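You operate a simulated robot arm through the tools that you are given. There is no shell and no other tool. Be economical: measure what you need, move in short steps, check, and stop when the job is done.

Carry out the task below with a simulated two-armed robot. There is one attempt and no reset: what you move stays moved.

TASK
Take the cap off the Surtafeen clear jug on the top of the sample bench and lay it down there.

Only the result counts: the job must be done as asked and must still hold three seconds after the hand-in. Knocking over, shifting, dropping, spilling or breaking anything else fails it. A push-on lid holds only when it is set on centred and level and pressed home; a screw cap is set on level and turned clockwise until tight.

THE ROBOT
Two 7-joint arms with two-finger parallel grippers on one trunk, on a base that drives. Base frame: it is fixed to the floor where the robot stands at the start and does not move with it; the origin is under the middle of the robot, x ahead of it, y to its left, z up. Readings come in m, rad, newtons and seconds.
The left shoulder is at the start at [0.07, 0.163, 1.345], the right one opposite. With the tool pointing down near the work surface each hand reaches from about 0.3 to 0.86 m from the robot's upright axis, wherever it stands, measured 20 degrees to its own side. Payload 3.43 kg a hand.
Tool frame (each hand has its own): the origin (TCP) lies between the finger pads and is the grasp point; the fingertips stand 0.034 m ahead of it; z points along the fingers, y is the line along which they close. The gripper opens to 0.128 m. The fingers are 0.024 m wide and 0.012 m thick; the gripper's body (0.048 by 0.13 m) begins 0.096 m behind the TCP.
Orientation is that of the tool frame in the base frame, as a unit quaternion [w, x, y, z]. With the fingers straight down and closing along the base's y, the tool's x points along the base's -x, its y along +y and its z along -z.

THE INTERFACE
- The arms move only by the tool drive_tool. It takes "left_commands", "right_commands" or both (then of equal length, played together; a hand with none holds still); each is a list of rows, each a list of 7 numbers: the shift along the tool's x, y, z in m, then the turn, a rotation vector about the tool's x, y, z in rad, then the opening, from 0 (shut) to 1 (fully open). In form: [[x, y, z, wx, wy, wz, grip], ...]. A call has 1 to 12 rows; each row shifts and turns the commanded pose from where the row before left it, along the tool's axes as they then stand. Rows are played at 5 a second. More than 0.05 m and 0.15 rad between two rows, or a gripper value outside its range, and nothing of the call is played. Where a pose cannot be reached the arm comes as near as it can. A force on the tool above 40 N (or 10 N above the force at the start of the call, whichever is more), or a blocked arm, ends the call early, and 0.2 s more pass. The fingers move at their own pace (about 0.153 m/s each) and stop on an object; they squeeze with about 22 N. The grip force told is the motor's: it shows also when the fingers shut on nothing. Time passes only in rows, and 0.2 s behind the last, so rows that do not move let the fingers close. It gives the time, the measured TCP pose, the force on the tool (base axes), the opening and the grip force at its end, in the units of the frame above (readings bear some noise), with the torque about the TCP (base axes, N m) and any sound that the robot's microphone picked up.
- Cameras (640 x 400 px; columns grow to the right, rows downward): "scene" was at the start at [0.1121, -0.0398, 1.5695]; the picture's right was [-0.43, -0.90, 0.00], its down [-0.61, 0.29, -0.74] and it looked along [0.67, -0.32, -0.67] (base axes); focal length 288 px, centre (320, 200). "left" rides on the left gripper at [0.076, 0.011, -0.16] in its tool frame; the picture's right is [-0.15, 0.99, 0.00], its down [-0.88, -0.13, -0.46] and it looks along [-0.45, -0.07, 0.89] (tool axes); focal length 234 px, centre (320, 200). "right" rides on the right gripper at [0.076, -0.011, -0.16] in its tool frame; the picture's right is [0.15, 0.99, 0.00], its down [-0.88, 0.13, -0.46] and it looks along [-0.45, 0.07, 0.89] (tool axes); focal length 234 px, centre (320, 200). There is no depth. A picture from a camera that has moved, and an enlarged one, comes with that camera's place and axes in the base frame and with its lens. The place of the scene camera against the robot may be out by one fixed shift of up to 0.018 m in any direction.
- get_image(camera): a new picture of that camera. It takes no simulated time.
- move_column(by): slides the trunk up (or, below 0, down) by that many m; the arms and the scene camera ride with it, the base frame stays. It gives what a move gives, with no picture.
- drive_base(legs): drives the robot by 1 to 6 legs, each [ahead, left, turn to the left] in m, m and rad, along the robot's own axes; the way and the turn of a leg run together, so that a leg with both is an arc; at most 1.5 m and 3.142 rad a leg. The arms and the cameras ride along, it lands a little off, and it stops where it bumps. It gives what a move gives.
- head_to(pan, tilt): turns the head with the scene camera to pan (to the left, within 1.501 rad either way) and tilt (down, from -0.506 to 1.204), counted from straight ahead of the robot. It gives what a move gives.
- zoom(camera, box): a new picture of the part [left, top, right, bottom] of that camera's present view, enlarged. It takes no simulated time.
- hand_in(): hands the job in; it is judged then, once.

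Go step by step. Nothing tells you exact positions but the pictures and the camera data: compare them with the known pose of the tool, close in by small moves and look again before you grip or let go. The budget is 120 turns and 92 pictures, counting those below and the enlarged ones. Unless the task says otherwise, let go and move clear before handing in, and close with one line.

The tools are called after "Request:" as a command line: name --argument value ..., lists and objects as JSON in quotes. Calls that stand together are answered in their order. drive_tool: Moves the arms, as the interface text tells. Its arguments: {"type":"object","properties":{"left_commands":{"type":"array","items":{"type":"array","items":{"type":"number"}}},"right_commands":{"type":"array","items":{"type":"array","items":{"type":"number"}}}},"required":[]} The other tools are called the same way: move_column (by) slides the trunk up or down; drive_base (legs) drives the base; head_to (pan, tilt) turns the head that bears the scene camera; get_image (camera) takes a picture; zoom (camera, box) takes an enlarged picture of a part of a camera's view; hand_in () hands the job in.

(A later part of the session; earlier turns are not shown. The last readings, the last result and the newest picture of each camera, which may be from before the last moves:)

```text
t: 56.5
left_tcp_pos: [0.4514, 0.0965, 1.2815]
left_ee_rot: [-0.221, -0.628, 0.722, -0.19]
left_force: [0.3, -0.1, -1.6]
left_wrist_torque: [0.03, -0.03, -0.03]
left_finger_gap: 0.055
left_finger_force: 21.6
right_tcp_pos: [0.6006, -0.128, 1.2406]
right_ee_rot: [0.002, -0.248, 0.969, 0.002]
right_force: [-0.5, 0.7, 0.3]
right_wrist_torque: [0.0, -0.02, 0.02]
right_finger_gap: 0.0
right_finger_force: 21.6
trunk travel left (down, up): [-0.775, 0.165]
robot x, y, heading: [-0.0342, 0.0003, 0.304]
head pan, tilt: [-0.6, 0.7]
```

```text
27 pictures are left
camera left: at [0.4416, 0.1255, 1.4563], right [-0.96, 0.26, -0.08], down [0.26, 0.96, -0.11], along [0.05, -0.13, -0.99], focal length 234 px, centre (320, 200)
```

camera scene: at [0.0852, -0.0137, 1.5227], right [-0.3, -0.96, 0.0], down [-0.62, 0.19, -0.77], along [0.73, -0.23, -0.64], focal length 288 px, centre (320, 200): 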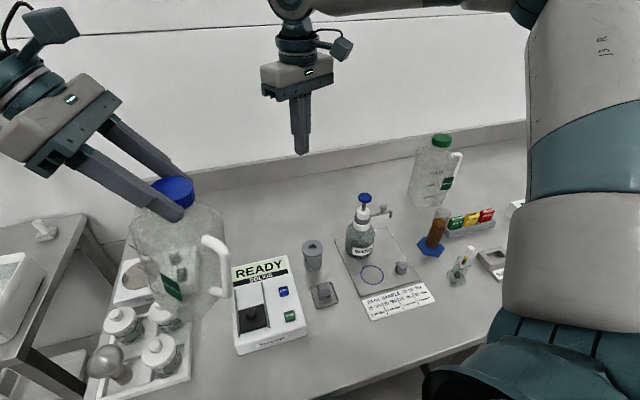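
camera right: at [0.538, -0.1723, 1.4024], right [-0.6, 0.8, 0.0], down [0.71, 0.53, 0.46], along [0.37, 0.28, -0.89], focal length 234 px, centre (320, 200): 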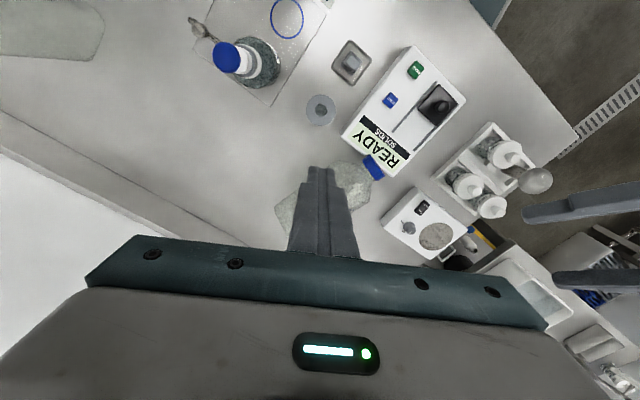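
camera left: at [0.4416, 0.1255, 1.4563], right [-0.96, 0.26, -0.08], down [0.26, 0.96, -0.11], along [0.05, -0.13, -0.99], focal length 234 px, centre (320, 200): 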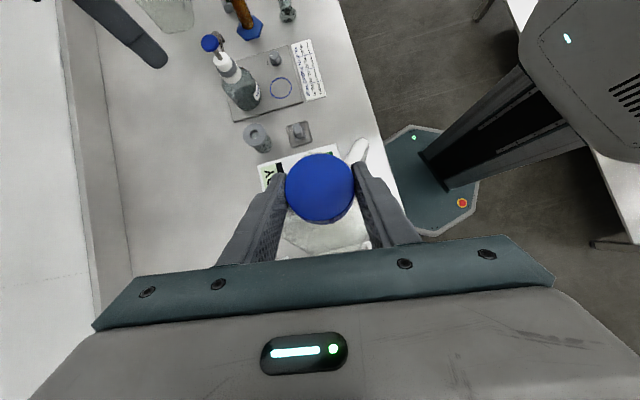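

The handle now points back toward the robot, bar at about (0.40, 0.055, 1.17). I'll shift the jug forward-left a bit and yaw a little more, then bring the right hand round, opened, to a 45° forward-down pose.

Request:
drive_tool --left_commands '[[-0.0242, -0.0232, -0.0163, 0, 0, 0, 0], [-0.0242, -0.0232, -0.0163, 0, 0, 0, 0], [-0.0242, -0.0232, -0.0163, 0, 0, 0, 0], [0, 0, 0, 0.078, 0, -0.116, 0], [0, 0, 0, 0.078, 0, -0.116, 0]]'

Request:
drive_tool --right_commands '[[0.029, 0.0245, -0.015, 0, 0, 0, 1], [0.029, 0.0245, -0.015, 0, 0, 0, 1], [0.029, 0.0245, -0.015, 0, 0, 0, 1], [0.029, 0.0245, -0.015, 0, 0, 0, 1], [0, 0, 0, 0, 0, -0.12, 1], [0, 0, 0, 0, 0, -0.12, 1], [0, 0, 0, 0, 0, -0.12, 1], [0, 0, 0, 0, 0, -0.12, 1]]'

Request:
drive_tool --right_commands '[[0, 0, 0, 0, -0.13, 0, 1], [0, 0, 0, 0, -0.13, 0, 1], [0, 0, 0, 0, -0.13, 0, 1], [0, 0, 0, 0, -0.13, 0, 1], [0, 0, 0, 0, -0.13, 0, 1], [0, 0, 0, 0, -0.135, 0, 1]]'

Request:
get_image --camera "right"

Request:
get_image --camera "scene"

```text
t: 57.7
left_tcp_pos: [0.5297, 0.175, 1.2812]
left_ee_rot: [0.191, 0.723, -0.627, 0.219]
left_force: [-0.4, 0.1, -1.3]
left_wrist_torque: [-0.02, 0.0, -0.02]
left_finger_gap: 0.0549
left_finger_force: 21.8
right_tcp_pos: [0.5997, -0.1267, 1.2419]
right_ee_rot: [0.003, -0.248, 0.969, 0.002]
right_force: [-0.8, 1.1, 0.8]
right_wrist_torque: [-0.01, -0.02, -0.02]
right_finger_gap: 0.0
right_finger_force: 22.0
trunk travel left (down, up): [-0.775, 0.165]
robot x, y, heading: [-0.0314, 0.0038, 0.301]
head pan, tilt: [-0.6, 0.7]
```

```text
t: 59.5
left_tcp_pos: [0.5316, 0.1735, 1.2803]
left_ee_rot: [0.191, 0.723, -0.627, 0.219]
left_force: [0.0, 0.3, -1.5]
left_wrist_torque: [0.01, 0.03, -0.03]
left_finger_gap: 0.0549
left_finger_force: 21.8
right_tcp_pos: [0.4522, -0.0971, 1.3012]
right_ee_rot: [0.001, -0.472, 0.882, 0.001]
right_force: [-0.2, 0.5, 0.5]
right_wrist_torque: [-0.04, 0.04, -0.01]
right_finger_gap: 0.1281
right_finger_force: 0.1
trunk travel left (down, up): [-0.775, 0.165]
robot x, y, heading: [-0.0275, 0.0002, 0.302]
head pan, tilt: [-0.6, 0.7]
```

```text
t: 60.9
left_tcp_pos: [0.531, 0.172, 1.2821]
left_ee_rot: [0.191, 0.722, -0.627, 0.219]
left_force: [-0.3, -0.4, -1.6]
left_wrist_torque: [-0.04, -0.06, -0.03]
left_finger_gap: 0.0546
left_finger_force: 22.2
right_tcp_pos: [0.458, -0.0995, 1.3045]
right_ee_rot: [0.34, -0.434, 0.814, 0.183]
right_force: [-0.7, -0.4, -0.1]
right_wrist_torque: [0.01, 0.03, 0.02]
right_finger_gap: 0.1278
right_finger_force: 0.1
right hand out of reach, approached as far as the arm can: row 6
trunk travel left (down, up): [-0.775, 0.165]
robot x, y, heading: [-0.0325, -0.0009, 0.302]
head pan, tilt: [-0.6, 0.7]
```

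```text
26 pictures are left
camera right: at [0.3742, -0.2453, 1.3636], right [-0.88, 0.46, -0.1], down [0.06, 0.32, 0.95], along [0.47, 0.83, -0.3], focal length 234 px, centre (320, 200)
```

right: 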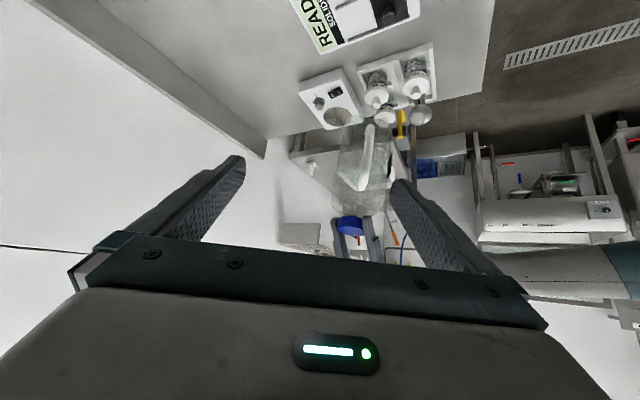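

```text
25 pictures are left
camera scene: at [0.0859, -0.0155, 1.5227], right [-0.3, -0.96, 0.0], down [-0.62, 0.19, -0.76], along [0.73, -0.23, -0.64], focal length 288 px, centre (320, 200)
```

scene: 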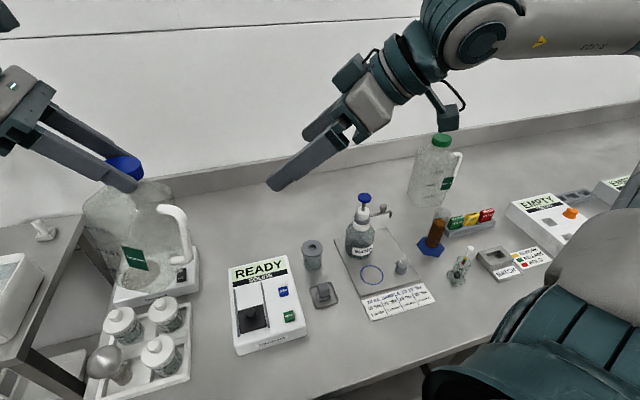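

Triangulation puts the handle bar at (0.488, 0.109, 1.16), straight before the right hand. I'll move to a pre-grasp 9 cm before it.

Request:
drive_tool --right_commands '[[-0.0075, 0.0228, 0.034, 0, 0, 0, 1], [-0.0075, 0.0228, 0.034, 0, 0, 0, 1], [-0.0075, 0.0228, 0.034, 0, 0, 0, 1], [-0.0075, 0.0226, 0.034, 0, 0, 0, 1]]'

Request:
zoom --camera "right" --box '[160, 40, 480, 260]'

```text
t: 61.9
left_tcp_pos: [0.5327, 0.1768, 1.281]
left_ee_rot: [0.193, 0.722, -0.627, 0.219]
left_force: [-0.1, 0.7, -2.1]
left_wrist_torque: [-0.06, 0.03, -0.04]
left_finger_gap: 0.0545
left_finger_force: 21.7
right_tcp_pos: [0.4671, 0.0571, 1.2412]
right_ee_rot: [0.339, -0.436, 0.814, 0.181]
right_force: [-0.1, 0.5, -0.8]
right_wrist_torque: [-0.04, 0.01, 0.01]
right_finger_gap: 0.1281
right_finger_force: 0.0
right hand out of reach, approached as far as the arm can: row 1, 2, 3
trunk travel left (down, up): [-0.775, 0.165]
robot x, y, heading: [-0.0328, -0.0024, 0.3]
head pan, tilt: [-0.6, 0.7]
```

```text
1.82 times, centred on (320, 150) of right
camera zoom: at [0.3857, -0.0892, 1.3012], right [-0.88, 0.46, -0.1], down [0.06, 0.32, 0.95], along [0.47, 0.83, -0.31], focal length 426 px, centre (320, 291)
```

zoom: 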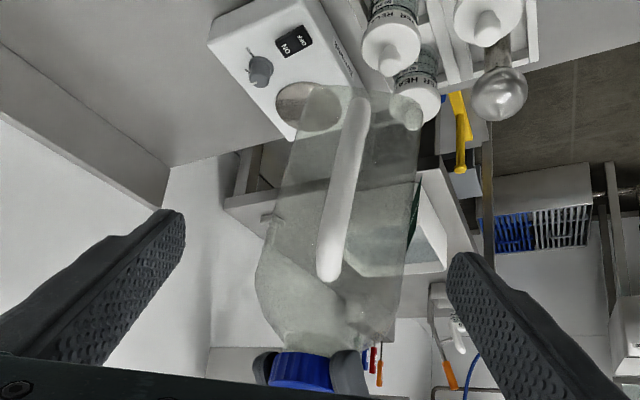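

The bar lies edge-on between the open fingers. Advancing to it.

Request:
drive_tool --right_commands '[[0.006, 0.003, 0.028, 0, 0, 0, 1], [0.006, 0.003, 0.028, 0, 0, 0, 1], [0.006, 0.003, 0.024, 0, 0, 0, 1]]'

Request:
zoom --camera "right" --box '[160, 40, 480, 260]'

```text
t: 62.7
left_tcp_pos: [0.5316, 0.174, 1.2816]
left_ee_rot: [0.191, 0.722, -0.627, 0.22]
left_force: [0.6, 0.2, -1.7]
left_wrist_torque: [0.0, 0.02, 0.04]
left_finger_gap: 0.0545
left_finger_force: 22.0
right_tcp_pos: [0.4844, 0.0943, 1.1731]
right_ee_rot: [0.34, -0.433, 0.815, 0.181]
right_force: [1.0, -0.1, 0.4]
right_wrist_torque: [0.0, 0.0, 0.04]
right_finger_gap: 0.1279
right_finger_force: 0.2
trunk travel left (down, up): [-0.775, 0.165]
robot x, y, heading: [-0.0312, -0.0002, 0.295]
head pan, tilt: [-0.6, 0.7]
```

```text
1.82 times, centred on (320, 150) of right
camera zoom: at [0.4027, -0.0519, 1.2329], right [-0.88, 0.47, -0.1], down [0.06, 0.32, 0.95], along [0.47, 0.83, -0.31], focal length 426 px, centre (320, 291)
```

zoom: 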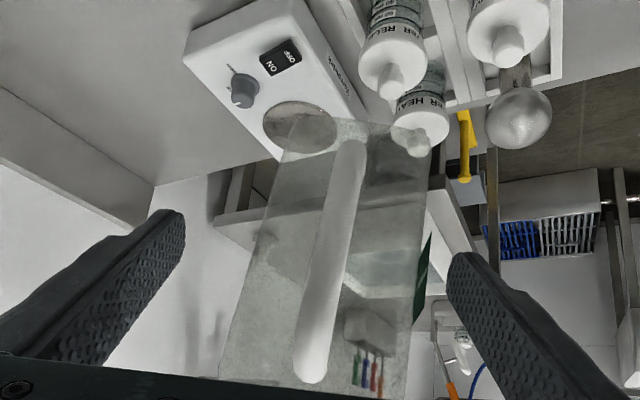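

Request:
drive_tool --right_commands '[[0, 0.004, 0.007, 0, 0, 0, 1], [0, 0, 0, 0, 0, 0, 0.5], [0, 0, 0, 0, 0, 0, 0.2], [0, 0, 0, 0, 0, 0, 0], [0, 0, 0, 0, 0, 0, 0]]'

Request:
zoom --camera "right" --box '[160, 40, 480, 260]'

```text
t: 63.9
left_tcp_pos: [0.5319, 0.1747, 1.2811]
left_ee_rot: [0.191, 0.722, -0.628, 0.22]
left_force: [0.2, 1.2, -2.7]
left_wrist_torque: [-0.38, -0.61, -0.07]
left_finger_gap: 0.0546
left_finger_force: 22.1
right_tcp_pos: [0.4842, 0.1, 1.1696]
right_ee_rot: [0.339, -0.434, 0.815, 0.18]
right_force: [-0.3, -2.2, 1.2]
right_wrist_torque: [0.6, 0.53, 0.05]
right_finger_gap: 0.0183
right_finger_force: 22.6
trunk travel left (down, up): [-0.775, 0.165]
robot x, y, heading: [-0.0293, 0.0001, 0.297]
head pan, tilt: [-0.6, 0.7]
```

```text
1.82 times, centred on (320, 150) of right
camera zoom: at [0.4016, -0.0451, 1.228], right [-0.88, 0.47, -0.1], down [0.06, 0.32, 0.95], along [0.47, 0.83, -0.31], focal length 426 px, centre (320, 291)
```

zoom: 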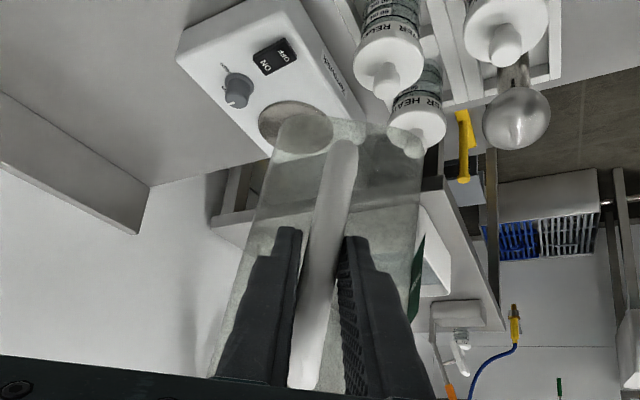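

The right hand holds the handle firmly. Now a first counter-clockwise turn of the cap about the vertical with the left hand.

Request:
drive_tool --left_commands '[[0, 0, 0, 0.056, 0, -0.083, 0], [0, 0, 0, 0.056, 0, -0.083, 0], [0, 0, 0, 0.056, 0, -0.083, 0]]'

Request:
zoom --camera "left" --box '[200, 60, 440, 260]'

```text
t: 64.7
left_tcp_pos: [0.529, 0.1742, 1.2804]
left_ee_rot: [0.155, 0.809, -0.511, 0.245]
left_force: [0.1, 0.2, -2.8]
left_wrist_torque: [-0.03, -0.85, -0.13]
left_finger_gap: 0.0551
left_finger_force: 21.9
right_tcp_pos: [0.4842, 0.1011, 1.169]
right_ee_rot: [0.339, -0.435, 0.814, 0.182]
right_force: [-0.1, -1.1, 1.0]
right_wrist_torque: [0.21, 0.8, 0.1]
right_finger_gap: 0.018
right_finger_force: 22.1
trunk travel left (down, up): [-0.775, 0.165]
robot x, y, heading: [-0.0323, 0.0004, 0.296]
head pan, tilt: [-0.6, 0.7]
```

```text
2.00 times, centred on (320, 160) of left
camera zoom: at [0.5088, 0.194, 1.4562], right [-0.95, -0.31, -0.08], down [-0.3, 0.95, -0.11], along [0.11, -0.08, -0.99], focal length 468 px, centre (320, 280)
```

zoom: 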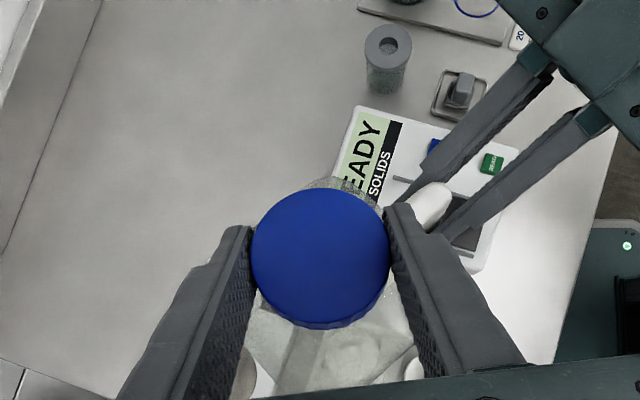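

The cap turned relative to the jug while the handle stayed put. I'll continue in short strokes.

Request:
drive_tool --left_commands '[[0, 0, 0, 0.067, 0, -0.1, 0], [0, 0, 0, 0.067, 0, -0.1, 0], [0, 0, 0, 0.067, 0, -0.1, 0]]'

Request:
drive_tool --left_commands '[[0, 0, 0, 0.067, 0, -0.1, 0], [0, 0, 0, 0.067, 0, -0.1, 0], [0, 0, 0, 0.067, 0, -0.1, 0]]'

```text
t: 65.5
left_tcp_pos: [0.5316, 0.173, 1.2812]
left_ee_rot: [0.11, 0.887, -0.358, 0.27]
left_force: [-1.8, -1.5, -3.7]
left_wrist_torque: [-0.2, -0.65, -0.12]
left_finger_gap: 0.0557
left_finger_force: 22.0
right_tcp_pos: [0.484, 0.1012, 1.1683]
right_ee_rot: [0.34, -0.434, 0.814, 0.181]
right_force: [2.2, 1.0, 1.7]
right_wrist_torque: [0.3, 0.73, 0.09]
right_finger_gap: 0.0171
right_finger_force: 21.9
trunk travel left (down, up): [-0.775, 0.165]
robot x, y, heading: [-0.0292, -0.001, 0.301]
head pan, tilt: [-0.6, 0.7]
```

```text
t: 66.3
left_tcp_pos: [0.5306, 0.1723, 1.2813]
left_ee_rot: [0.06, 0.937, -0.193, 0.284]
left_force: [-3.7, -3.8, -5.2]
left_wrist_torque: [-0.21, -0.45, -0.1]
left_finger_gap: 0.0551
left_finger_force: 21.5
right_tcp_pos: [0.4861, 0.1012, 1.1694]
right_ee_rot: [0.34, -0.435, 0.814, 0.182]
right_force: [3.7, 2.3, 3.9]
right_wrist_torque: [0.13, 0.67, -0.01]
right_finger_gap: 0.0154
right_finger_force: 21.7
trunk travel left (down, up): [-0.775, 0.165]
robot x, y, heading: [-0.0318, -0.0011, 0.301]
head pan, tilt: [-0.6, 0.7]
```

Request:
zoom --camera "left" --box '[200, 60, 440, 260]'

Request:
zoom --camera "scene" --box '[40, 100, 240, 300]'

```text
2.00 times, centred on (320, 160) of left
camera zoom: at [0.5024, 0.1746, 1.456], right [-0.5, -0.86, -0.08], down [-0.85, 0.51, -0.11], along [0.14, 0.01, -0.99], focal length 468 px, centre (320, 280)
```

zoom: 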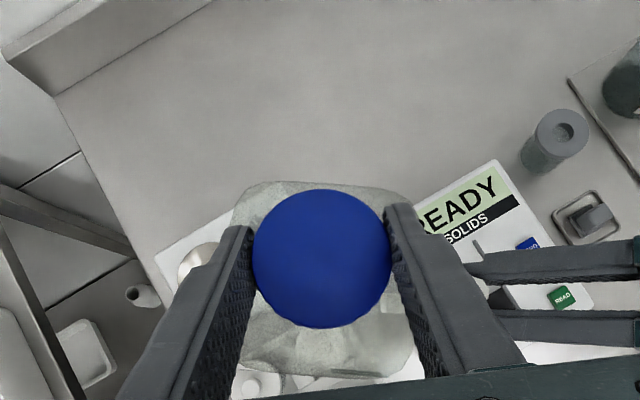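

```text
2.00 times, centred on (140, 200) of scene
camera zoom: at [0.0859, -0.0143, 1.5226], right [-0.3, -0.96, 0.0], down [-0.62, 0.19, -0.76], along [0.73, -0.23, -0.64], focal length 576 px, centre (680, 200)
```

zoom: 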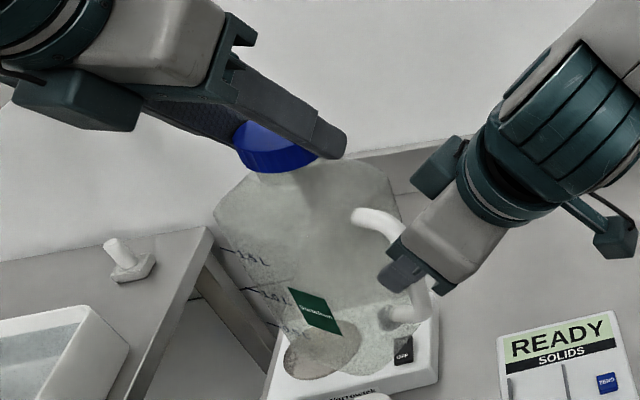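

Request:
drive_tool --left_commands '[[0, 0, 0, 0.067, 0, -0.1, 0], [0, 0, 0, 0.067, 0, -0.1, 0], [0, 0, 0, 0.067, 0, -0.1, 0]]'

Request:
drive_tool --left_commands '[[0.0028, 0, -0.0041, 0, 0, 0, 0]]'

```text
t: 67.1
left_tcp_pos: [0.53, 0.1737, 1.2811]
left_ee_rot: [0.007, 0.956, -0.022, 0.291]
left_force: [-5.2, -7.1, -7.8]
left_wrist_torque: [-0.2, -0.22, -0.06]
left_finger_gap: 0.0551
left_finger_force: 21.7
right_tcp_pos: [0.4851, 0.101, 1.168]
right_ee_rot: [0.34, -0.435, 0.814, 0.181]
right_force: [4.2, 6.0, 5.0]
right_wrist_torque: [-0.17, 0.55, 0.04]
right_finger_gap: 0.0153
right_finger_force: 22.3
trunk travel left (down, up): [-0.775, 0.165]
robot x, y, heading: [-0.0268, -0.0028, 0.299]
head pan, tilt: [-0.6, 0.7]
```

```text
t: 67.5
left_tcp_pos: [0.5319, 0.1752, 1.2851]
left_ee_rot: [0.006, 0.957, -0.022, 0.289]
left_force: [-3.3, -4.7, -19.1]
left_wrist_torque: [0.45, -0.25, -0.06]
left_finger_gap: 0.055
left_finger_force: 22.1
right_tcp_pos: [0.4861, 0.1027, 1.1705]
right_ee_rot: [0.343, -0.434, 0.813, 0.181]
right_force: [4.1, 4.6, 18.5]
right_wrist_torque: [0.3, -0.17, 0.03]
right_finger_gap: 0.0157
right_finger_force: 22.2
trunk travel left (down, up): [-0.775, 0.165]
robot x, y, heading: [-0.0321, -0.0006, 0.302]
head pan, tilt: [-0.6, 0.7]
```

Still on its thread after about 1.35 rad, so I undo the lift, relieve side load, and keep turning.

Request:
drive_tool --left_commands '[[-0.0052, 0.0026, 0.0047, 0, 0, 0, 0], [0, 0, 0, 0.056, 0, -0.083, 0], [0, 0, 0, 0.056, 0, -0.083, 0]]'

Request:
drive_tool --left_commands '[[0, 0, 0, 0.056, 0, -0.083, 0], [0, 0, 0, 0.056, 0, -0.083, 0]]'

```text
t: 68.3
left_tcp_pos: [0.5302, 0.171, 1.2812]
left_ee_rot: [-0.023, 0.953, 0.074, 0.292]
left_force: [2.1, 1.3, 3.1]
left_wrist_torque: [0.17, -0.42, 0.0]
left_finger_gap: 0.0548
left_finger_force: 21.7
right_tcp_pos: [0.4836, 0.1003, 1.1669]
right_ee_rot: [0.338, -0.435, 0.815, 0.182]
right_force: [-2.2, -1.5, -3.0]
right_wrist_torque: [-0.25, 0.37, 0.15]
right_finger_gap: 0.015
right_finger_force: 21.7
trunk travel left (down, up): [-0.775, 0.165]
robot x, y, heading: [-0.0303, 0.0025, 0.3]
head pan, tilt: [-0.6, 0.7]
```

```text
t: 68.9
left_tcp_pos: [0.5296, 0.17, 1.2815]
left_ee_rot: [-0.053, 0.941, 0.17, 0.287]
left_force: [3.5, 5.9, 11.3]
left_wrist_torque: [0.23, -0.4, 0.0]
left_finger_gap: 0.0547
left_finger_force: 22.0
right_tcp_pos: [0.4851, 0.0987, 1.1664]
right_ee_rot: [0.337, -0.435, 0.815, 0.182]
right_force: [-3.3, -6.0, -10.2]
right_wrist_torque: [-0.43, 0.57, -0.02]
right_finger_gap: 0.015
right_finger_force: 22.1
trunk travel left (down, up): [-0.775, 0.165]
robot x, y, heading: [-0.0349, 0.0036, 0.299]
head pan, tilt: [-0.6, 0.7]
```

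Request:
drive_tool --left_commands '[[0.0036, -0.0015, -0.0024, 0, 0, 0, 0], [0, 0, 0, 0.056, 0, -0.083, 0], [0, 0, 0, 0.056, 0, -0.083, 0]]'

Request:
drive_tool --left_commands '[[0, 0, 0, 0.056, 0, -0.083, 0], [0, 0, 0, 0.056, 0, -0.083, 0]]'

```text
t: 69.7
left_tcp_pos: [0.529, 0.1715, 1.2828]
left_ee_rot: [-0.08, 0.92, 0.262, 0.279]
left_force: [0.1, -2.3, -0.7]
left_wrist_torque: [-0.19, -0.26, -0.03]
left_finger_gap: 0.0546
left_finger_force: 21.6
right_tcp_pos: [0.4849, 0.1013, 1.1688]
right_ee_rot: [0.341, -0.434, 0.814, 0.181]
right_force: [0.5, 2.4, -1.3]
right_wrist_torque: [-0.11, 0.41, 0.09]
right_finger_gap: 0.0153
right_finger_force: 22.1
trunk travel left (down, up): [-0.775, 0.165]
robot x, y, heading: [-0.0345, 0.0008, 0.304]
head pan, tilt: [-0.6, 0.7]
```

```text
t: 70.3
left_tcp_pos: [0.5289, 0.1726, 1.2831]
left_ee_rot: [-0.108, 0.89, 0.353, 0.269]
left_force: [-4.5, -7.7, -2.9]
left_wrist_torque: [-0.48, -0.09, -0.05]
left_finger_gap: 0.0547
left_finger_force: 22.1
right_tcp_pos: [0.4856, 0.1001, 1.1691]
right_ee_rot: [0.341, -0.435, 0.814, 0.182]
right_force: [4.5, 6.9, 1.4]
right_wrist_torque: [-0.22, 0.55, 0.01]
right_finger_gap: 0.015
right_finger_force: 21.6
trunk travel left (down, up): [-0.775, 0.165]
robot x, y, heading: [-0.0282, -0.0008, 0.302]
head pan, tilt: [-0.6, 0.7]
```

Request:
drive_tool --left_commands '[[-0.0023, 0.0008, -0.0016, 0, 0, 0, 0], [0, 0, 0, 0.056, 0, -0.083, 0], [0, 0, 0, 0.056, 0, -0.083, 0], [0, 0, 0, 0.056, 0, -0.083, 0]]'

Request:
get_image --camera "scene"

```text
t: 71.3
left_tcp_pos: [0.5286, 0.1704, 1.2844]
left_ee_rot: [-0.149, 0.825, 0.483, 0.253]
left_force: [2.4, 5.3, -3.0]
left_wrist_torque: [-0.02, -0.45, -0.01]
left_finger_gap: 0.0542
left_finger_force: 22.4
right_tcp_pos: [0.4849, 0.1002, 1.1677]
right_ee_rot: [0.339, -0.435, 0.814, 0.182]
right_force: [-3.2, -5.0, 3.1]
right_wrist_torque: [0.71, 0.11, -0.01]
right_finger_gap: 0.0155
right_finger_force: 22.4
trunk travel left (down, up): [-0.775, 0.165]
robot x, y, heading: [-0.0325, 0.0004, 0.298]
head pan, tilt: [-0.6, 0.7]
```

```text
18 pictures are left
camera scene: at [0.0859, -0.0145, 1.5226], right [-0.3, -0.96, 0.0], down [-0.62, 0.19, -0.76], along [0.73, -0.23, -0.64], focal length 288 px, centre (320, 200)
```

scene: 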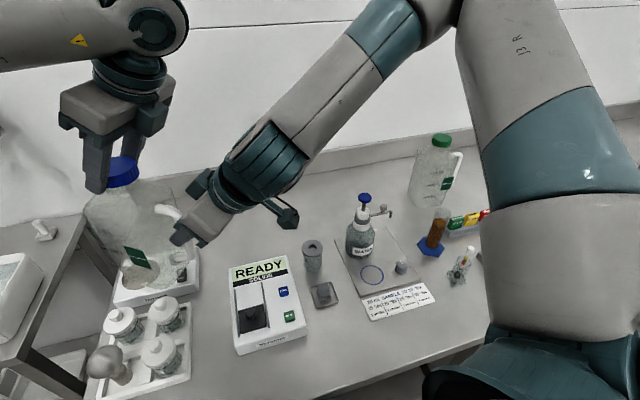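

Request:
drive_tool --left_commands '[[0.0012, -0.001, 0, 0.056, 0, -0.083, 0], [0, 0, 0, 0.056, 0, -0.083, 0], [0, 0, 0, 0.056, 0, -0.083, 0]]'

Request:
drive_tool --left_commands '[[0.0028, 0, -0.0041, 0, 0, 0, 0]]'

```text
t: 72.1
left_tcp_pos: [0.5284, 0.1706, 1.2859]
left_ee_rot: [-0.183, 0.745, 0.601, 0.226]
left_force: [-1.6, -2.6, -1.6]
left_wrist_torque: [-0.37, -0.59, -0.08]
left_finger_gap: 0.0545
left_finger_force: 22.0
right_tcp_pos: [0.4842, 0.1011, 1.1684]
right_ee_rot: [0.34, -0.434, 0.815, 0.18]
right_force: [0.6, 2.4, 0.2]
right_wrist_torque: [0.13, 0.66, 0.09]
right_finger_gap: 0.0154
right_finger_force: 21.6
trunk travel left (down, up): [-0.775, 0.165]
robot x, y, heading: [-0.0315, 0.0055, 0.301]
head pan, tilt: [-0.6, 0.7]
```

```text
t: 72.5
left_tcp_pos: [0.5291, 0.1732, 1.2885]
left_ee_rot: [-0.185, 0.745, 0.599, 0.225]
left_force: [-2.3, -1.7, -15.3]
left_wrist_torque: [0.13, -0.56, -0.04]
left_finger_gap: 0.0547
left_finger_force: 22.0
right_tcp_pos: [0.4863, 0.1017, 1.17]
right_ee_rot: [0.344, -0.434, 0.813, 0.182]
right_force: [0.4, 0.3, 15.6]
right_wrist_torque: [0.81, 0.03, 0.0]
right_finger_gap: 0.0153
right_finger_force: 21.8
trunk travel left (down, up): [-0.775, 0.165]
robot x, y, heading: [-0.0292, -0.0026, 0.299]
head pan, tilt: [-0.6, 0.7]
```

The cap is rising along its thread but is still engaged; I continue turning.

Request:
drive_tool --left_commands '[[-0.0017, 0, 0.0025, 0.056, 0, -0.083, 0], [0, 0, 0, 0.056, 0, -0.083, 0], [0, 0, 0, 0.056, 0, -0.083, 0], [0, 0, 0, 0.056, 0, -0.083, 0]]'

Request:
drive_tool --left_commands '[[0, 0, 0, 0.056, 0, -0.083, 0], [0, 0, 0, 0.056, 0, -0.083, 0], [0, 0, 0, 0.056, 0, -0.083, 0]]'

Request:
get_image --camera "scene"

```text
t: 73.5
left_tcp_pos: [0.5284, 0.1708, 1.2873]
left_ee_rot: [-0.226, 0.61, 0.737, 0.185]
left_force: [-2.8, -5.8, -9.3]
left_wrist_torque: [-0.39, -0.65, -0.06]
left_finger_gap: 0.0551
left_finger_force: 22.4
right_tcp_pos: [0.4853, 0.0997, 1.1691]
right_ee_rot: [0.339, -0.435, 0.814, 0.182]
right_force: [2.5, 6.6, 7.8]
right_wrist_torque: [0.32, 0.65, 0.13]
right_finger_gap: 0.0154
right_finger_force: 21.9
trunk travel left (down, up): [-0.775, 0.165]
robot x, y, heading: [-0.0276, -0.0019, 0.301]
head pan, tilt: [-0.6, 0.7]
```

```text
t: 74.3
left_tcp_pos: [0.5297, 0.1731, 1.2864]
left_ee_rot: [-0.252, 0.492, 0.819, 0.151]
left_force: [1.1, 1.1, -5.8]
left_wrist_torque: [-0.06, -0.83, -0.05]
left_finger_gap: 0.055
left_finger_force: 21.8
right_tcp_pos: [0.4836, 0.1016, 1.1684]
right_ee_rot: [0.339, -0.434, 0.815, 0.181]
right_force: [-1.1, -0.2, 4.5]
right_wrist_torque: [0.45, 0.59, 0.08]
right_finger_gap: 0.0155
right_finger_force: 21.9
trunk travel left (down, up): [-0.775, 0.165]
robot x, y, heading: [-0.0294, 0.0004, 0.304]
head pan, tilt: [-0.6, 0.7]
```

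```text
17 pictures are left
camera scene: at [0.0858, -0.0139, 1.5227], right [-0.3, -0.96, 0.0], down [-0.62, 0.19, -0.76], along [0.73, -0.23, -0.64], focal length 288 px, centre (320, 200)
```

scene: 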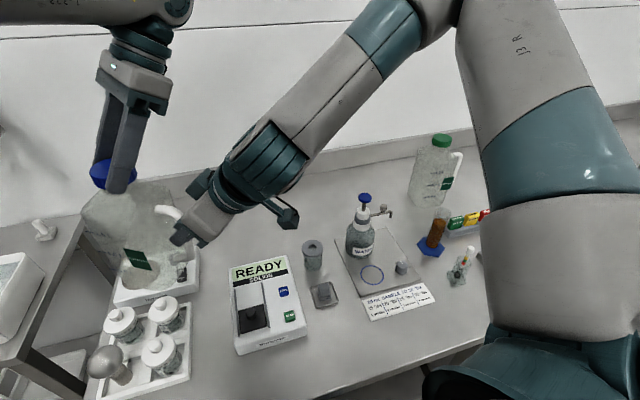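

Request:
zoom --camera "scene" --box '[60, 130, 220, 300]'

Request:
drive_tool --left_commands '[[0, 0, 0, 0.056, 0, -0.083, 0], [0, 0, 0, 0.056, 0, -0.083, 0], [0, 0, 0, 0.056, 0, -0.083, 0]]'

Request:
drive_tool --left_commands '[[0.0022, 0, -0.0033, 0, 0, 0, 0]]'

```text
2.35 times, centred on (140, 215) of scene
camera zoom: at [0.0858, -0.0139, 1.5227], right [-0.3, -0.96, 0.0], down [-0.62, 0.19, -0.76], along [0.73, -0.23, -0.64], focal length 678 px, centre (744, 165)
```

zoom: 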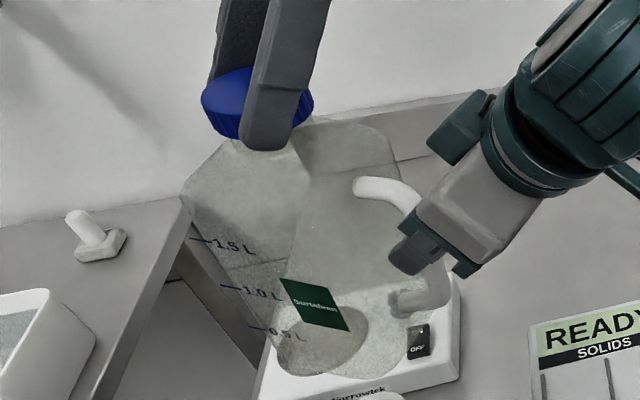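

```text
t: 75.1
left_tcp_pos: [0.5287, 0.1723, 1.2875]
left_ee_rot: [-0.272, 0.363, 0.885, 0.111]
left_force: [5.1, 11.5, -0.6]
left_wrist_torque: [0.51, -0.91, -0.14]
left_finger_gap: 0.0552
left_finger_force: 22.1
right_tcp_pos: [0.4854, 0.1014, 1.1672]
right_ee_rot: [0.339, -0.434, 0.814, 0.181]
right_force: [-5.1, -11.0, -0.2]
right_wrist_torque: [0.8, 0.41, -0.02]
right_finger_gap: 0.0155
right_finger_force: 21.5
trunk travel left (down, up): [-0.775, 0.165]
robot x, y, heading: [-0.0328, 0.0006, 0.298]
head pan, tilt: [-0.6, 0.7]
```

```text
t: 75.5
left_tcp_pos: [0.5291, 0.1712, 1.289]
left_ee_rot: [-0.271, 0.365, 0.884, 0.11]
left_force: [3.6, 8.3, -3.8]
left_wrist_torque: [0.34, -0.78, -0.12]
left_finger_gap: 0.0557
left_finger_force: 21.8
right_tcp_pos: [0.4838, 0.1009, 1.1699]
right_ee_rot: [0.339, -0.435, 0.814, 0.182]
right_force: [-3.8, -8.1, 2.4]
right_wrist_torque: [0.85, 0.26, -0.06]
right_finger_gap: 0.0153
right_finger_force: 22.1
trunk travel left (down, up): [-0.775, 0.165]
robot x, y, heading: [-0.0306, 0.0004, 0.301]
head pan, tilt: [-0.6, 0.7]
```

Request:
drive_tool --left_commands '[[0.0022, 0, -0.0033, 0.03, 0, -0.04, 0], [0.0022, 0, -0.0033, 0.03, 0, -0.04, 0]]'

```text
t: 76.1
left_tcp_pos: [0.5285, 0.1697, 1.2982]
left_ee_rot: [-0.278, 0.323, 0.9, 0.094]
left_force: [-4.1, -6.3, -19.1]
left_wrist_torque: [-0.17, -0.56, -0.1]
left_finger_gap: 0.0556
left_finger_force: 21.7
right_tcp_pos: [0.4855, 0.1016, 1.1712]
right_ee_rot: [0.342, -0.434, 0.813, 0.182]
right_force: [3.8, 6.1, 17.7]
right_wrist_torque: [0.72, 0.46, 0.07]
right_finger_gap: 0.0155
right_finger_force: 21.6
trunk travel left (down, up): [-0.775, 0.165]
robot x, y, heading: [-0.0323, 0.0043, 0.302]
head pan, tilt: [-0.6, 0.7]
```

Request:
drive_tool --left_commands '[[-0.0022, 0, 0.0033, 0.056, 0, -0.083, 0], [0, 0, 0, 0.056, 0, -0.083, 0], [0, 0, 0, 0.056, 0, -0.083, 0], [0, 0, 0, 0.056, 0, -0.083, 0]]'

Request:
drive_tool --left_commands '[[0, 0, 0, 0.056, 0, -0.083, 0], [0, 0, 0, 0.056, 0, -0.083, 0], [0, 0, 0, 0.056, 0, -0.083, 0]]'

Request:
zoom --camera "scene" --box '[60, 130, 220, 300]'

```text
t: 77.1
left_tcp_pos: [0.5378, 0.1773, 1.2983]
left_ee_rot: [-0.286, 0.211, 0.933, 0.061]
left_force: [-4.8, -8.1, -18.5]
left_wrist_torque: [0.06, -0.01, 0.07]
left_finger_gap: 0.0552
left_finger_force: 21.8
left hand out of reach, approached as far as the arm can: row 3, 4
right_tcp_pos: [0.4839, 0.1016, 1.1699]
right_ee_rot: [0.341, -0.435, 0.814, 0.181]
right_force: [5.5, 8.5, 16.6]
right_wrist_torque: [0.21, -0.32, -0.03]
right_finger_gap: 0.0151
right_finger_force: 21.7
trunk travel left (down, up): [-0.775, 0.165]
robot x, y, heading: [-0.0291, 0.0024, 0.298]
head pan, tilt: [-0.6, 0.7]
```

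```text
t: 77.9
left_tcp_pos: [0.5386, 0.1766, 1.2982]
left_ee_rot: [-0.286, 0.209, 0.933, 0.059]
left_force: [-4.4, -7.7, -17.9]
left_wrist_torque: [0.18, -0.13, 0.03]
left_finger_gap: 0.0551
left_finger_force: 22.0
left hand out of reach, approached as far as the arm can: row 1, 2, 3
right_tcp_pos: [0.4845, 0.1006, 1.1691]
right_ee_rot: [0.339, -0.435, 0.814, 0.181]
right_force: [3.6, 7.1, 18.1]
right_wrist_torque: [0.21, -0.36, 0.0]
right_finger_gap: 0.0151
right_finger_force: 22.1
trunk travel left (down, up): [-0.775, 0.165]
robot x, y, heading: [-0.0301, -0.0002, 0.3]
head pan, tilt: [-0.6, 0.7]
```

```text
2.35 times, centred on (140, 215) of scene
camera zoom: at [0.0857, -0.014, 1.5227], right [-0.3, -0.96, 0.0], down [-0.62, 0.19, -0.76], along [0.73, -0.23, -0.64], focal length 678 px, centre (744, 165)
```

zoom: 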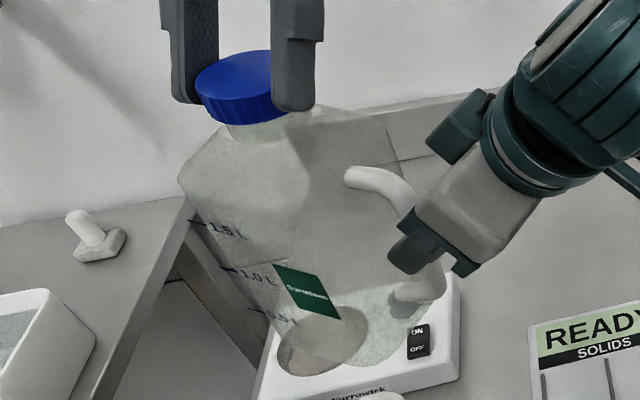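

The left wrist reached its end after roughly 4 rad, and the cap has visibly risen. I'll relieve the load, let go of the cap while the right hand holds the jug, and back the left hand off.

Request:
drive_tool --left_commands '[[-0.0033, -0.0033, 0.005, 0, 0, 0, 0], [0, 0, 0, 0, 0, 0, 0.3], [0, 0, 0, 0, 0, 0, 1], [0, 0, 0, 0, 0, 0, 1]]'

Request:
get_image --camera "left"

```text
t: 78.9
left_tcp_pos: [0.5369, 0.1733, 1.2924]
left_ee_rot: [-0.286, 0.213, 0.932, 0.059]
left_force: [1.0, 0.6, 0.2]
left_wrist_torque: [0.01, -0.01, 0.02]
left_finger_gap: 0.1278
left_finger_force: 0.1
right_tcp_pos: [0.4861, 0.1004, 1.168]
right_ee_rot: [0.339, -0.435, 0.815, 0.18]
right_force: [0.4, 0.3, -1.6]
right_wrist_torque: [-0.1, 0.05, -0.01]
right_finger_gap: 0.015
right_finger_force: 22.1
trunk travel left (down, up): [-0.775, 0.165]
robot x, y, heading: [-0.0262, -0.0033, 0.299]
head pan, tilt: [-0.6, 0.7]
```

```text
14 pictures are left
camera left: at [0.5664, 0.1758, 1.4672], right [0.54, 0.84, -0.09], down [0.83, -0.54, -0.11], along [-0.15, -0.02, -0.99], focal length 234 px, centre (320, 200)
```

left: 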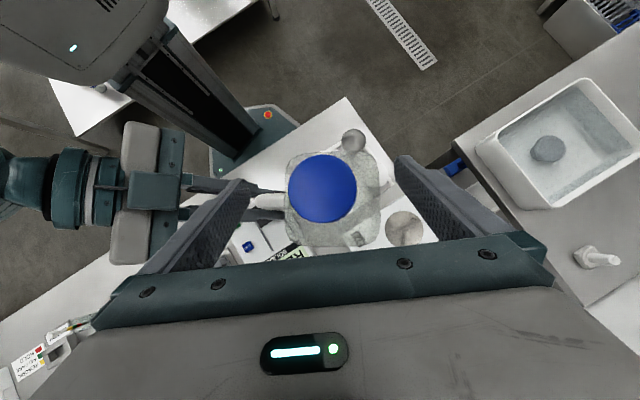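

The right hand holds the jug steadily; cap top centre is at (0.5315, 0.178, 1.281). I'll back off, make the left hand vertical and unwind it clockwise above the cap.

Request:
drive_tool --left_commands '[[0, 0, -0.03, 0, 0, 0, 1], [0, 0, -0.03, 0, 0, 0, 1], [0, 0, -0.02, 0, 0, 0, 1], [0, 0, 0, 0, -0.119, 0, 1], [0, 0, 0, 0, -0.119, 0, 1], [0, 0, 0, 0, -0.119, 0, 1], [0, 0, 0, 0, -0.119, 0, 1], [0, 0, 0, 0, -0.119, 0, 1]]'

Request:
drive_tool --left_commands '[[0, 0, 0, 0, 0, 0.145, 1], [0, 0, 0, 0, 0, 0.145, 1], [0, 0, 0, 0, 0, 0.145, 1], [0, 0, 0, 0, 0, 0.145, 1], [0, 0, 0, 0, 0, 0.145, 1], [0, 0, 0, 0, 0, 0.145, 1], [0, 0, 0, 0, 0, 0.145, 1], [0, 0, 0, 0, 0, 0.145, 1], [0, 0, 0, 0, 0, 0.145, 1], [0, 0, 0, 0, 0, 0.145, 1], [0, 0, 0, 0, 0, 0.145, 1], [0, 0, 0, 0, 0, 0.145, 1]]'

Request:
drive_tool --left_commands '[[0, 0, 0, 0, 0, 0.145, 1], [0, 0, 0, 0, 0, 0.145, 1], [0, 0, 0, 0, 0, 0.145, 1], [0, 0, 0, 0, 0, 0.145, 1], [0, 0, 0, 0, 0, 0.145, 1], [0, 0, 0, 0, 0, 0.145, 1], [0, 0, 0, 0, 0, 0.145, 1], [0, 0, 0, 0, 0, 0.145, 1], [0, 0, 0, 0, 0, 0.145, 1], [0, 0, 0, 0, 0, 0.145, 1], [0, 0, 0, 0, 0, 0.145, 1], [0, 0, 0, 0, 0, 0.145, 1]]'

```text
t: 80.7
left_tcp_pos: [0.535, 0.1777, 1.3255]
left_ee_rot: [0.0, 0.223, 0.975, -0.007]
left_force: [-0.9, -0.1, 0.1]
left_wrist_torque: [0.05, -0.04, 0.0]
left_finger_gap: 0.1281
left_finger_force: 0.0
left hand out of reach, approached as far as the arm can: row 1, 2, 3, 4, 5, 7
right_tcp_pos: [0.4828, 0.101, 1.1703]
right_ee_rot: [0.34, -0.435, 0.814, 0.181]
right_force: [0.0, -0.3, -2.0]
right_wrist_torque: [-0.1, 0.06, 0.02]
right_finger_gap: 0.0149
right_finger_force: 22.2
trunk travel left (down, up): [-0.775, 0.165]
robot x, y, heading: [-0.0312, -0.003, 0.296]
head pan, tilt: [-0.6, 0.7]
```

```text
t: 83.3
left_tcp_pos: [0.5365, 0.178, 1.3232]
left_ee_rot: [0.004, 0.887, 0.461, -0.003]
left_force: [0.8, -1.0, -0.5]
left_wrist_torque: [-0.02, 0.0, 0.01]
left_finger_gap: 0.1279
left_finger_force: 0.1
right_tcp_pos: [0.4846, 0.1007, 1.1688]
right_ee_rot: [0.34, -0.434, 0.814, 0.182]
right_force: [0.2, 0.4, -0.7]
right_wrist_torque: [-0.1, 0.06, 0.03]
right_finger_gap: 0.0152
right_finger_force: 22.1
trunk travel left (down, up): [-0.775, 0.165]
robot x, y, heading: [-0.0295, 0.0005, 0.3]
head pan, tilt: [-0.6, 0.7]
```

```text
t: 85.9
left_tcp_pos: [0.535, 0.176, 1.3233]
left_ee_rot: [0.004, 0.925, -0.381, 0.001]
left_force: [-0.1, 0.6, 0.6]
left_wrist_torque: [0.01, -0.02, 0.0]
left_finger_gap: 0.1281
left_finger_force: 0.1
right_tcp_pos: [0.4854, 0.1013, 1.1686]
right_ee_rot: [0.34, -0.434, 0.814, 0.181]
right_force: [-0.5, 0.0, -1.6]
right_wrist_torque: [-0.13, 0.1, -0.01]
right_finger_gap: 0.0152
right_finger_force: 22.2
trunk travel left (down, up): [-0.775, 0.165]
robot x, y, heading: [-0.0313, 0.0007, 0.302]
head pan, tilt: [-0.6, 0.7]
```

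Unwound by about 3.5 rad, vertical and right above the cap. Checking alignment before descending.

Request:
drive_tool --left_commands '[[-0.0039, 0.001, 0.01, 0, 0, 0, 1]]'

Request:
get_image --camera "left"

```text
t: 86.3
left_tcp_pos: [0.5325, 0.178, 1.3143]
left_ee_rot: [0.005, 0.925, -0.38, 0.002]
left_force: [0.3, 0.3, 0.0]
left_wrist_torque: [-0.04, -0.03, 0.01]
left_finger_gap: 0.128
left_finger_force: 0.0
right_tcp_pos: [0.4843, 0.1004, 1.1682]
right_ee_rot: [0.339, -0.436, 0.813, 0.182]
right_force: [0.5, 0.4, -0.8]
right_wrist_torque: [-0.13, 0.05, -0.02]
right_finger_gap: 0.0151
right_finger_force: 21.4
trunk travel left (down, up): [-0.775, 0.165]
robot x, y, heading: [-0.028, 0.0012, 0.303]
head pan, tilt: [-0.6, 0.7]
```

```text
13 pictures are left
camera left: at [0.5776, 0.1206, 1.474], right [-0.8, -0.6, 0.01], down [-0.53, 0.72, 0.45], along [-0.27, 0.36, -0.89], focal length 234 px, centre (320, 200)
```

left: 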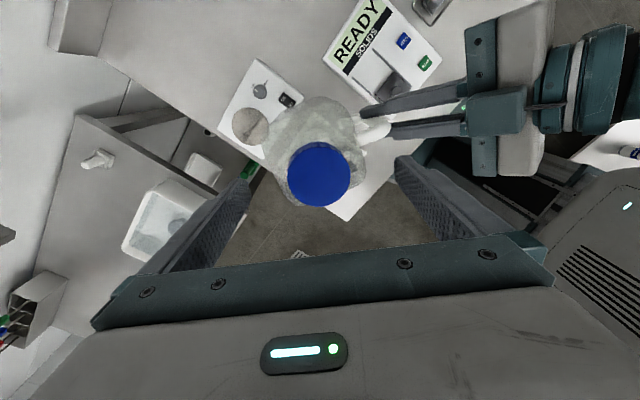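

Well aligned. Descend, close, and turn.

Request:
drive_tool --left_commands '[[0.0018, -0.0018, 0.012, 0, 0, 0, 1], [0, 0, 0.012, 0, 0, 0, 1], [0, 0, 0, 0, 0, 0, 0.5], [0, 0, 0, 0, 0, 0, 0.2], [0, 0, 0, 0, 0, 0, 0], [0, 0, 0, 0, 0, 0, 0]]'

Request:
drive_tool --left_commands '[[0, 0, 0, 0, 0, -0.12, 0], [0, 0, 0, 0, 0, -0.12, 0], [0, 0, 0, 0, 0, -0.12, 0], [0, 0, 0, 0, 0, -0.12, 0]]'

```text
t: 87.7
left_tcp_pos: [0.5342, 0.1793, 1.2899]
left_ee_rot: [0.005, 0.925, -0.38, 0.001]
left_force: [-0.4, 0.7, -0.7]
left_wrist_torque: [0.21, -0.18, -0.03]
left_finger_gap: 0.0549
left_finger_force: 22.5
right_tcp_pos: [0.4839, 0.1005, 1.1691]
right_ee_rot: [0.34, -0.434, 0.815, 0.18]
right_force: [-1.0, -0.3, 0.7]
right_wrist_torque: [-0.17, 0.14, 0.08]
right_finger_gap: 0.015
right_finger_force: 21.7
trunk travel left (down, up): [-0.775, 0.165]
robot x, y, heading: [-0.0282, -0.002, 0.302]
head pan, tilt: [-0.6, 0.7]
```

```text
t: 88.7
left_tcp_pos: [0.5347, 0.1793, 1.2902]
left_ee_rot: [0.005, 0.989, -0.147, -0.001]
left_force: [1.2, 3.1, 0.7]
left_wrist_torque: [0.07, -0.05, -0.05]
left_finger_gap: 0.0548
left_finger_force: 21.8
right_tcp_pos: [0.4845, 0.1001, 1.1681]
right_ee_rot: [0.34, -0.433, 0.815, 0.18]
right_force: [-0.9, -4.1, -2.1]
right_wrist_torque: [0.16, 0.0, -0.07]
right_finger_gap: 0.0151
right_finger_force: 21.8
trunk travel left (down, up): [-0.775, 0.165]
robot x, y, heading: [-0.0279, -0.0004, 0.304]
head pan, tilt: [-0.6, 0.7]
```

Low forces and the cap turns smoothly. I'll keep turning with a tiny rise per row.

Request:
drive_tool --left_commands '[[0, 0, 0, 0, 0, -0.13, 0], [0, 0, -0.0003, 0, 0, -0.13, 0], [0, 0, -0.0003, 0, 0, -0.13, 0], [0, 0, -0.0003, 0, 0, -0.13, 0], [0, 0, -0.0003, 0, 0, -0.13, 0], [0, 0, -0.0003, 0, 0, -0.13, 0]]'

Request:
drive_tool --left_commands '[[0, 0, -0.002, 0, 0, 0, 0], [0, 0, -0.002, 0, 0, 0, 0]]'

```text
t: 90.1
left_tcp_pos: [0.5342, 0.1781, 1.2918]
left_ee_rot: [0.004, 0.971, 0.239, -0.001]
left_force: [-0.4, 4.1, 0.0]
left_wrist_torque: [0.08, -0.05, -0.06]
left_finger_gap: 0.0548
left_finger_force: 22.3
right_tcp_pos: [0.4851, 0.1018, 1.168]
right_ee_rot: [0.34, -0.435, 0.814, 0.182]
right_force: [-0.5, -3.6, -1.9]
right_wrist_torque: [0.28, -0.04, -0.08]
right_finger_gap: 0.0151
right_finger_force: 22.2
trunk travel left (down, up): [-0.775, 0.165]
robot x, y, heading: [-0.0332, 0.0008, 0.302]
head pan, tilt: [-0.6, 0.7]
```

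```text
t: 90.7
left_tcp_pos: [0.535, 0.1768, 1.2951]
left_ee_rot: [0.004, 0.971, 0.239, -0.002]
left_force: [0.5, 0.6, -0.9]
left_wrist_torque: [0.02, -0.03, 0.03]
left_finger_gap: 0.055
left_finger_force: 22.7
right_tcp_pos: [0.4841, 0.1014, 1.1691]
right_ee_rot: [0.34, -0.435, 0.814, 0.182]
right_force: [-0.4, -1.1, -1.1]
right_wrist_torque: [0.06, -0.05, -0.03]
right_finger_gap: 0.015
right_finger_force: 22.2
trunk travel left (down, up): [-0.775, 0.165]
robot x, y, heading: [-0.0301, -0.0013, 0.299]
head pan, tilt: [-0.6, 0.7]
```

The cap came up 4 mm with almost no force, so it is free. I lift it off.

Request:
drive_tool --left_commands '[[0, 0, -0.006, 0, 0, 0, 0], [0, 0, -0.01, 0, 0, 0, 0], [0, 0, -0.02, 0, 0, 0, 0], [0, 0, -0.03, 0, 0, 0, 0]]'

Request:
get_image --camera "scene"

```text
t: 91.7
left_tcp_pos: [0.5331, 0.1774, 1.3617]
left_ee_rot: [0.004, 0.971, 0.238, -0.002]
left_force: [0.0, 0.8, -0.7]
left_wrist_torque: [0.03, -0.03, 0.0]
left_finger_gap: 0.0547
left_finger_force: 22.0
right_tcp_pos: [0.483, 0.1, 1.1682]
right_ee_rot: [0.34, -0.435, 0.814, 0.182]
right_force: [-0.6, 0.1, -1.0]
right_wrist_torque: [-0.08, 0.05, -0.01]
right_finger_gap: 0.0149
right_finger_force: 21.4
trunk travel left (down, up): [-0.775, 0.165]
robot x, y, heading: [-0.0258, -0.0018, 0.301]
head pan, tilt: [-0.6, 0.7]
```

```text
12 pictures are left
camera scene: at [0.0849, -0.0147, 1.5227], right [-0.3, -0.96, 0.0], down [-0.62, 0.19, -0.77], along [0.73, -0.23, -0.64], focal length 288 px, centre (320, 200)
```

scene: 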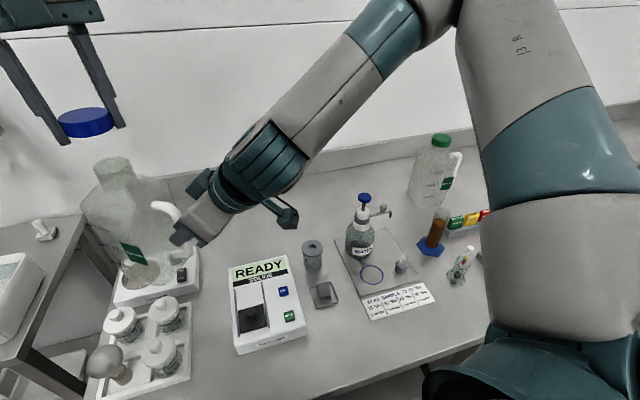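

The cap is off and in the left hand. Now I'll carry the jug with the right hand to free bench space behind the READY box, still at height.

Request:
drive_tool --right_commands '[[0.0013, -0.0376, -0.0015, 0, 0, 0, 0], [0.0013, -0.0376, -0.0015, 0, 0, 0, 0], [0.0013, -0.0376, -0.0015, 0, 0, 0, 0], [0.0013, -0.0376, -0.0015, 0, 0, 0, 0]]'

Request:
drive_tool --right_commands '[[0.0013, -0.0376, -0.0015, 0, 0, 0, 0], [0.0013, -0.0376, -0.0015, 0, 0, 0, 0], [0.0013, -0.0376, -0.0015, 0, 0, 0, 0]]'

Request:
get_image --camera "scene"

```text
t: 92.7
left_tcp_pos: [0.5337, 0.1783, 1.3611]
left_ee_rot: [0.004, 0.971, 0.238, -0.002]
left_force: [-0.4, -0.4, -0.4]
left_wrist_torque: [0.0, 0.01, 0.05]
left_finger_gap: 0.0547
left_finger_force: 21.9
right_tcp_pos: [0.6066, 0.0096, 1.1675]
right_ee_rot: [0.34, -0.434, 0.814, 0.182]
right_force: [0.9, 0.0, -0.9]
right_wrist_torque: [-0.09, 0.02, 0.03]
right_finger_gap: 0.0152
right_finger_force: 21.8
trunk travel left (down, up): [-0.775, 0.165]
robot x, y, heading: [-0.0303, -0.0012, 0.297]
head pan, tilt: [-0.6, 0.7]
```

```text
t: 93.5
left_tcp_pos: [0.5345, 0.1786, 1.3603]
left_ee_rot: [0.003, 0.971, 0.238, -0.003]
left_force: [-0.6, 0.1, -0.2]
left_wrist_torque: [-0.03, 0.01, 0.01]
left_finger_gap: 0.055
left_finger_force: 22.4
right_tcp_pos: [0.6971, -0.0567, 1.1696]
right_ee_rot: [0.339, -0.435, 0.814, 0.181]
right_force: [0.0, -0.1, -1.2]
right_wrist_torque: [-0.08, 0.04, -0.02]
right_finger_gap: 0.0154
right_finger_force: 22.4
trunk travel left (down, up): [-0.775, 0.165]
robot x, y, heading: [-0.0256, -0.0015, 0.299]
head pan, tilt: [-0.6, 0.7]
```

```text
11 pictures are left
camera scene: at [0.0867, -0.0142, 1.5226], right [-0.3, -0.96, 0.0], down [-0.62, 0.19, -0.76], along [0.73, -0.23, -0.64], focal length 288 px, centre (320, 200)
```

scene: 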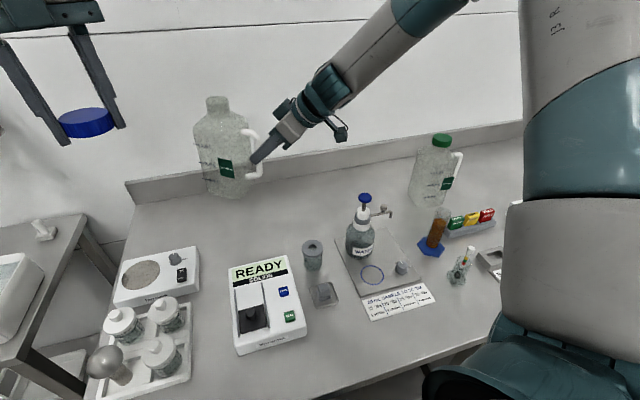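

The jug hangs upright above free bench. Lowering most of the way.

Request:
drive_tool --right_commands '[[0.0178, 0, 0.0175, 0, 0, 0, 0], [0.0178, 0, 0.0175, 0, 0, 0, 0], [0.0178, 0, 0.0175, 0, 0, 0, 0], [0.0178, 0, 0.0175, 0, 0, 0, 0], [0.0142, 0, 0.014, 0, 0, 0, 0]]'

Request:
zoom --camera "scene" --box '[170, 100, 350, 260]'

```text
t: 94.7
left_tcp_pos: [0.5349, 0.1792, 1.3606]
left_ee_rot: [0.004, 0.971, 0.239, -0.002]
left_force: [0.0, -0.3, 0.9]
left_wrist_torque: [0.03, 0.02, -0.01]
left_finger_gap: 0.0546
left_finger_force: 22.0
right_tcp_pos: [0.6976, -0.0573, 1.0501]
right_ee_rot: [0.34, -0.435, 0.814, 0.182]
right_force: [0.6, -0.3, -0.6]
right_wrist_torque: [-0.1, 0.04, 0.01]
right_finger_gap: 0.015
right_finger_force: 21.6
trunk travel left (down, up): [-0.775, 0.165]
robot x, y, heading: [-0.0336, -0.0053, 0.3]
head pan, tilt: [-0.6, 0.7]
```

```text
2.50 times, centred on (260, 180) of scene
camera zoom: at [0.0867, -0.0146, 1.5226], right [-0.3, -0.96, 0.0], down [-0.62, 0.19, -0.76], along [0.73, -0.23, -0.65], focal length 721 px, centre (470, 250)
```

zoom: 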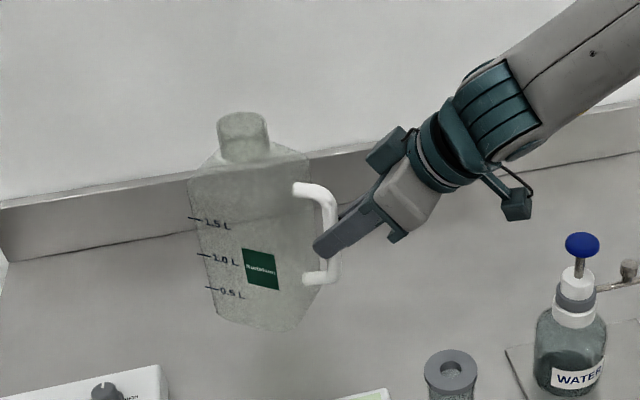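

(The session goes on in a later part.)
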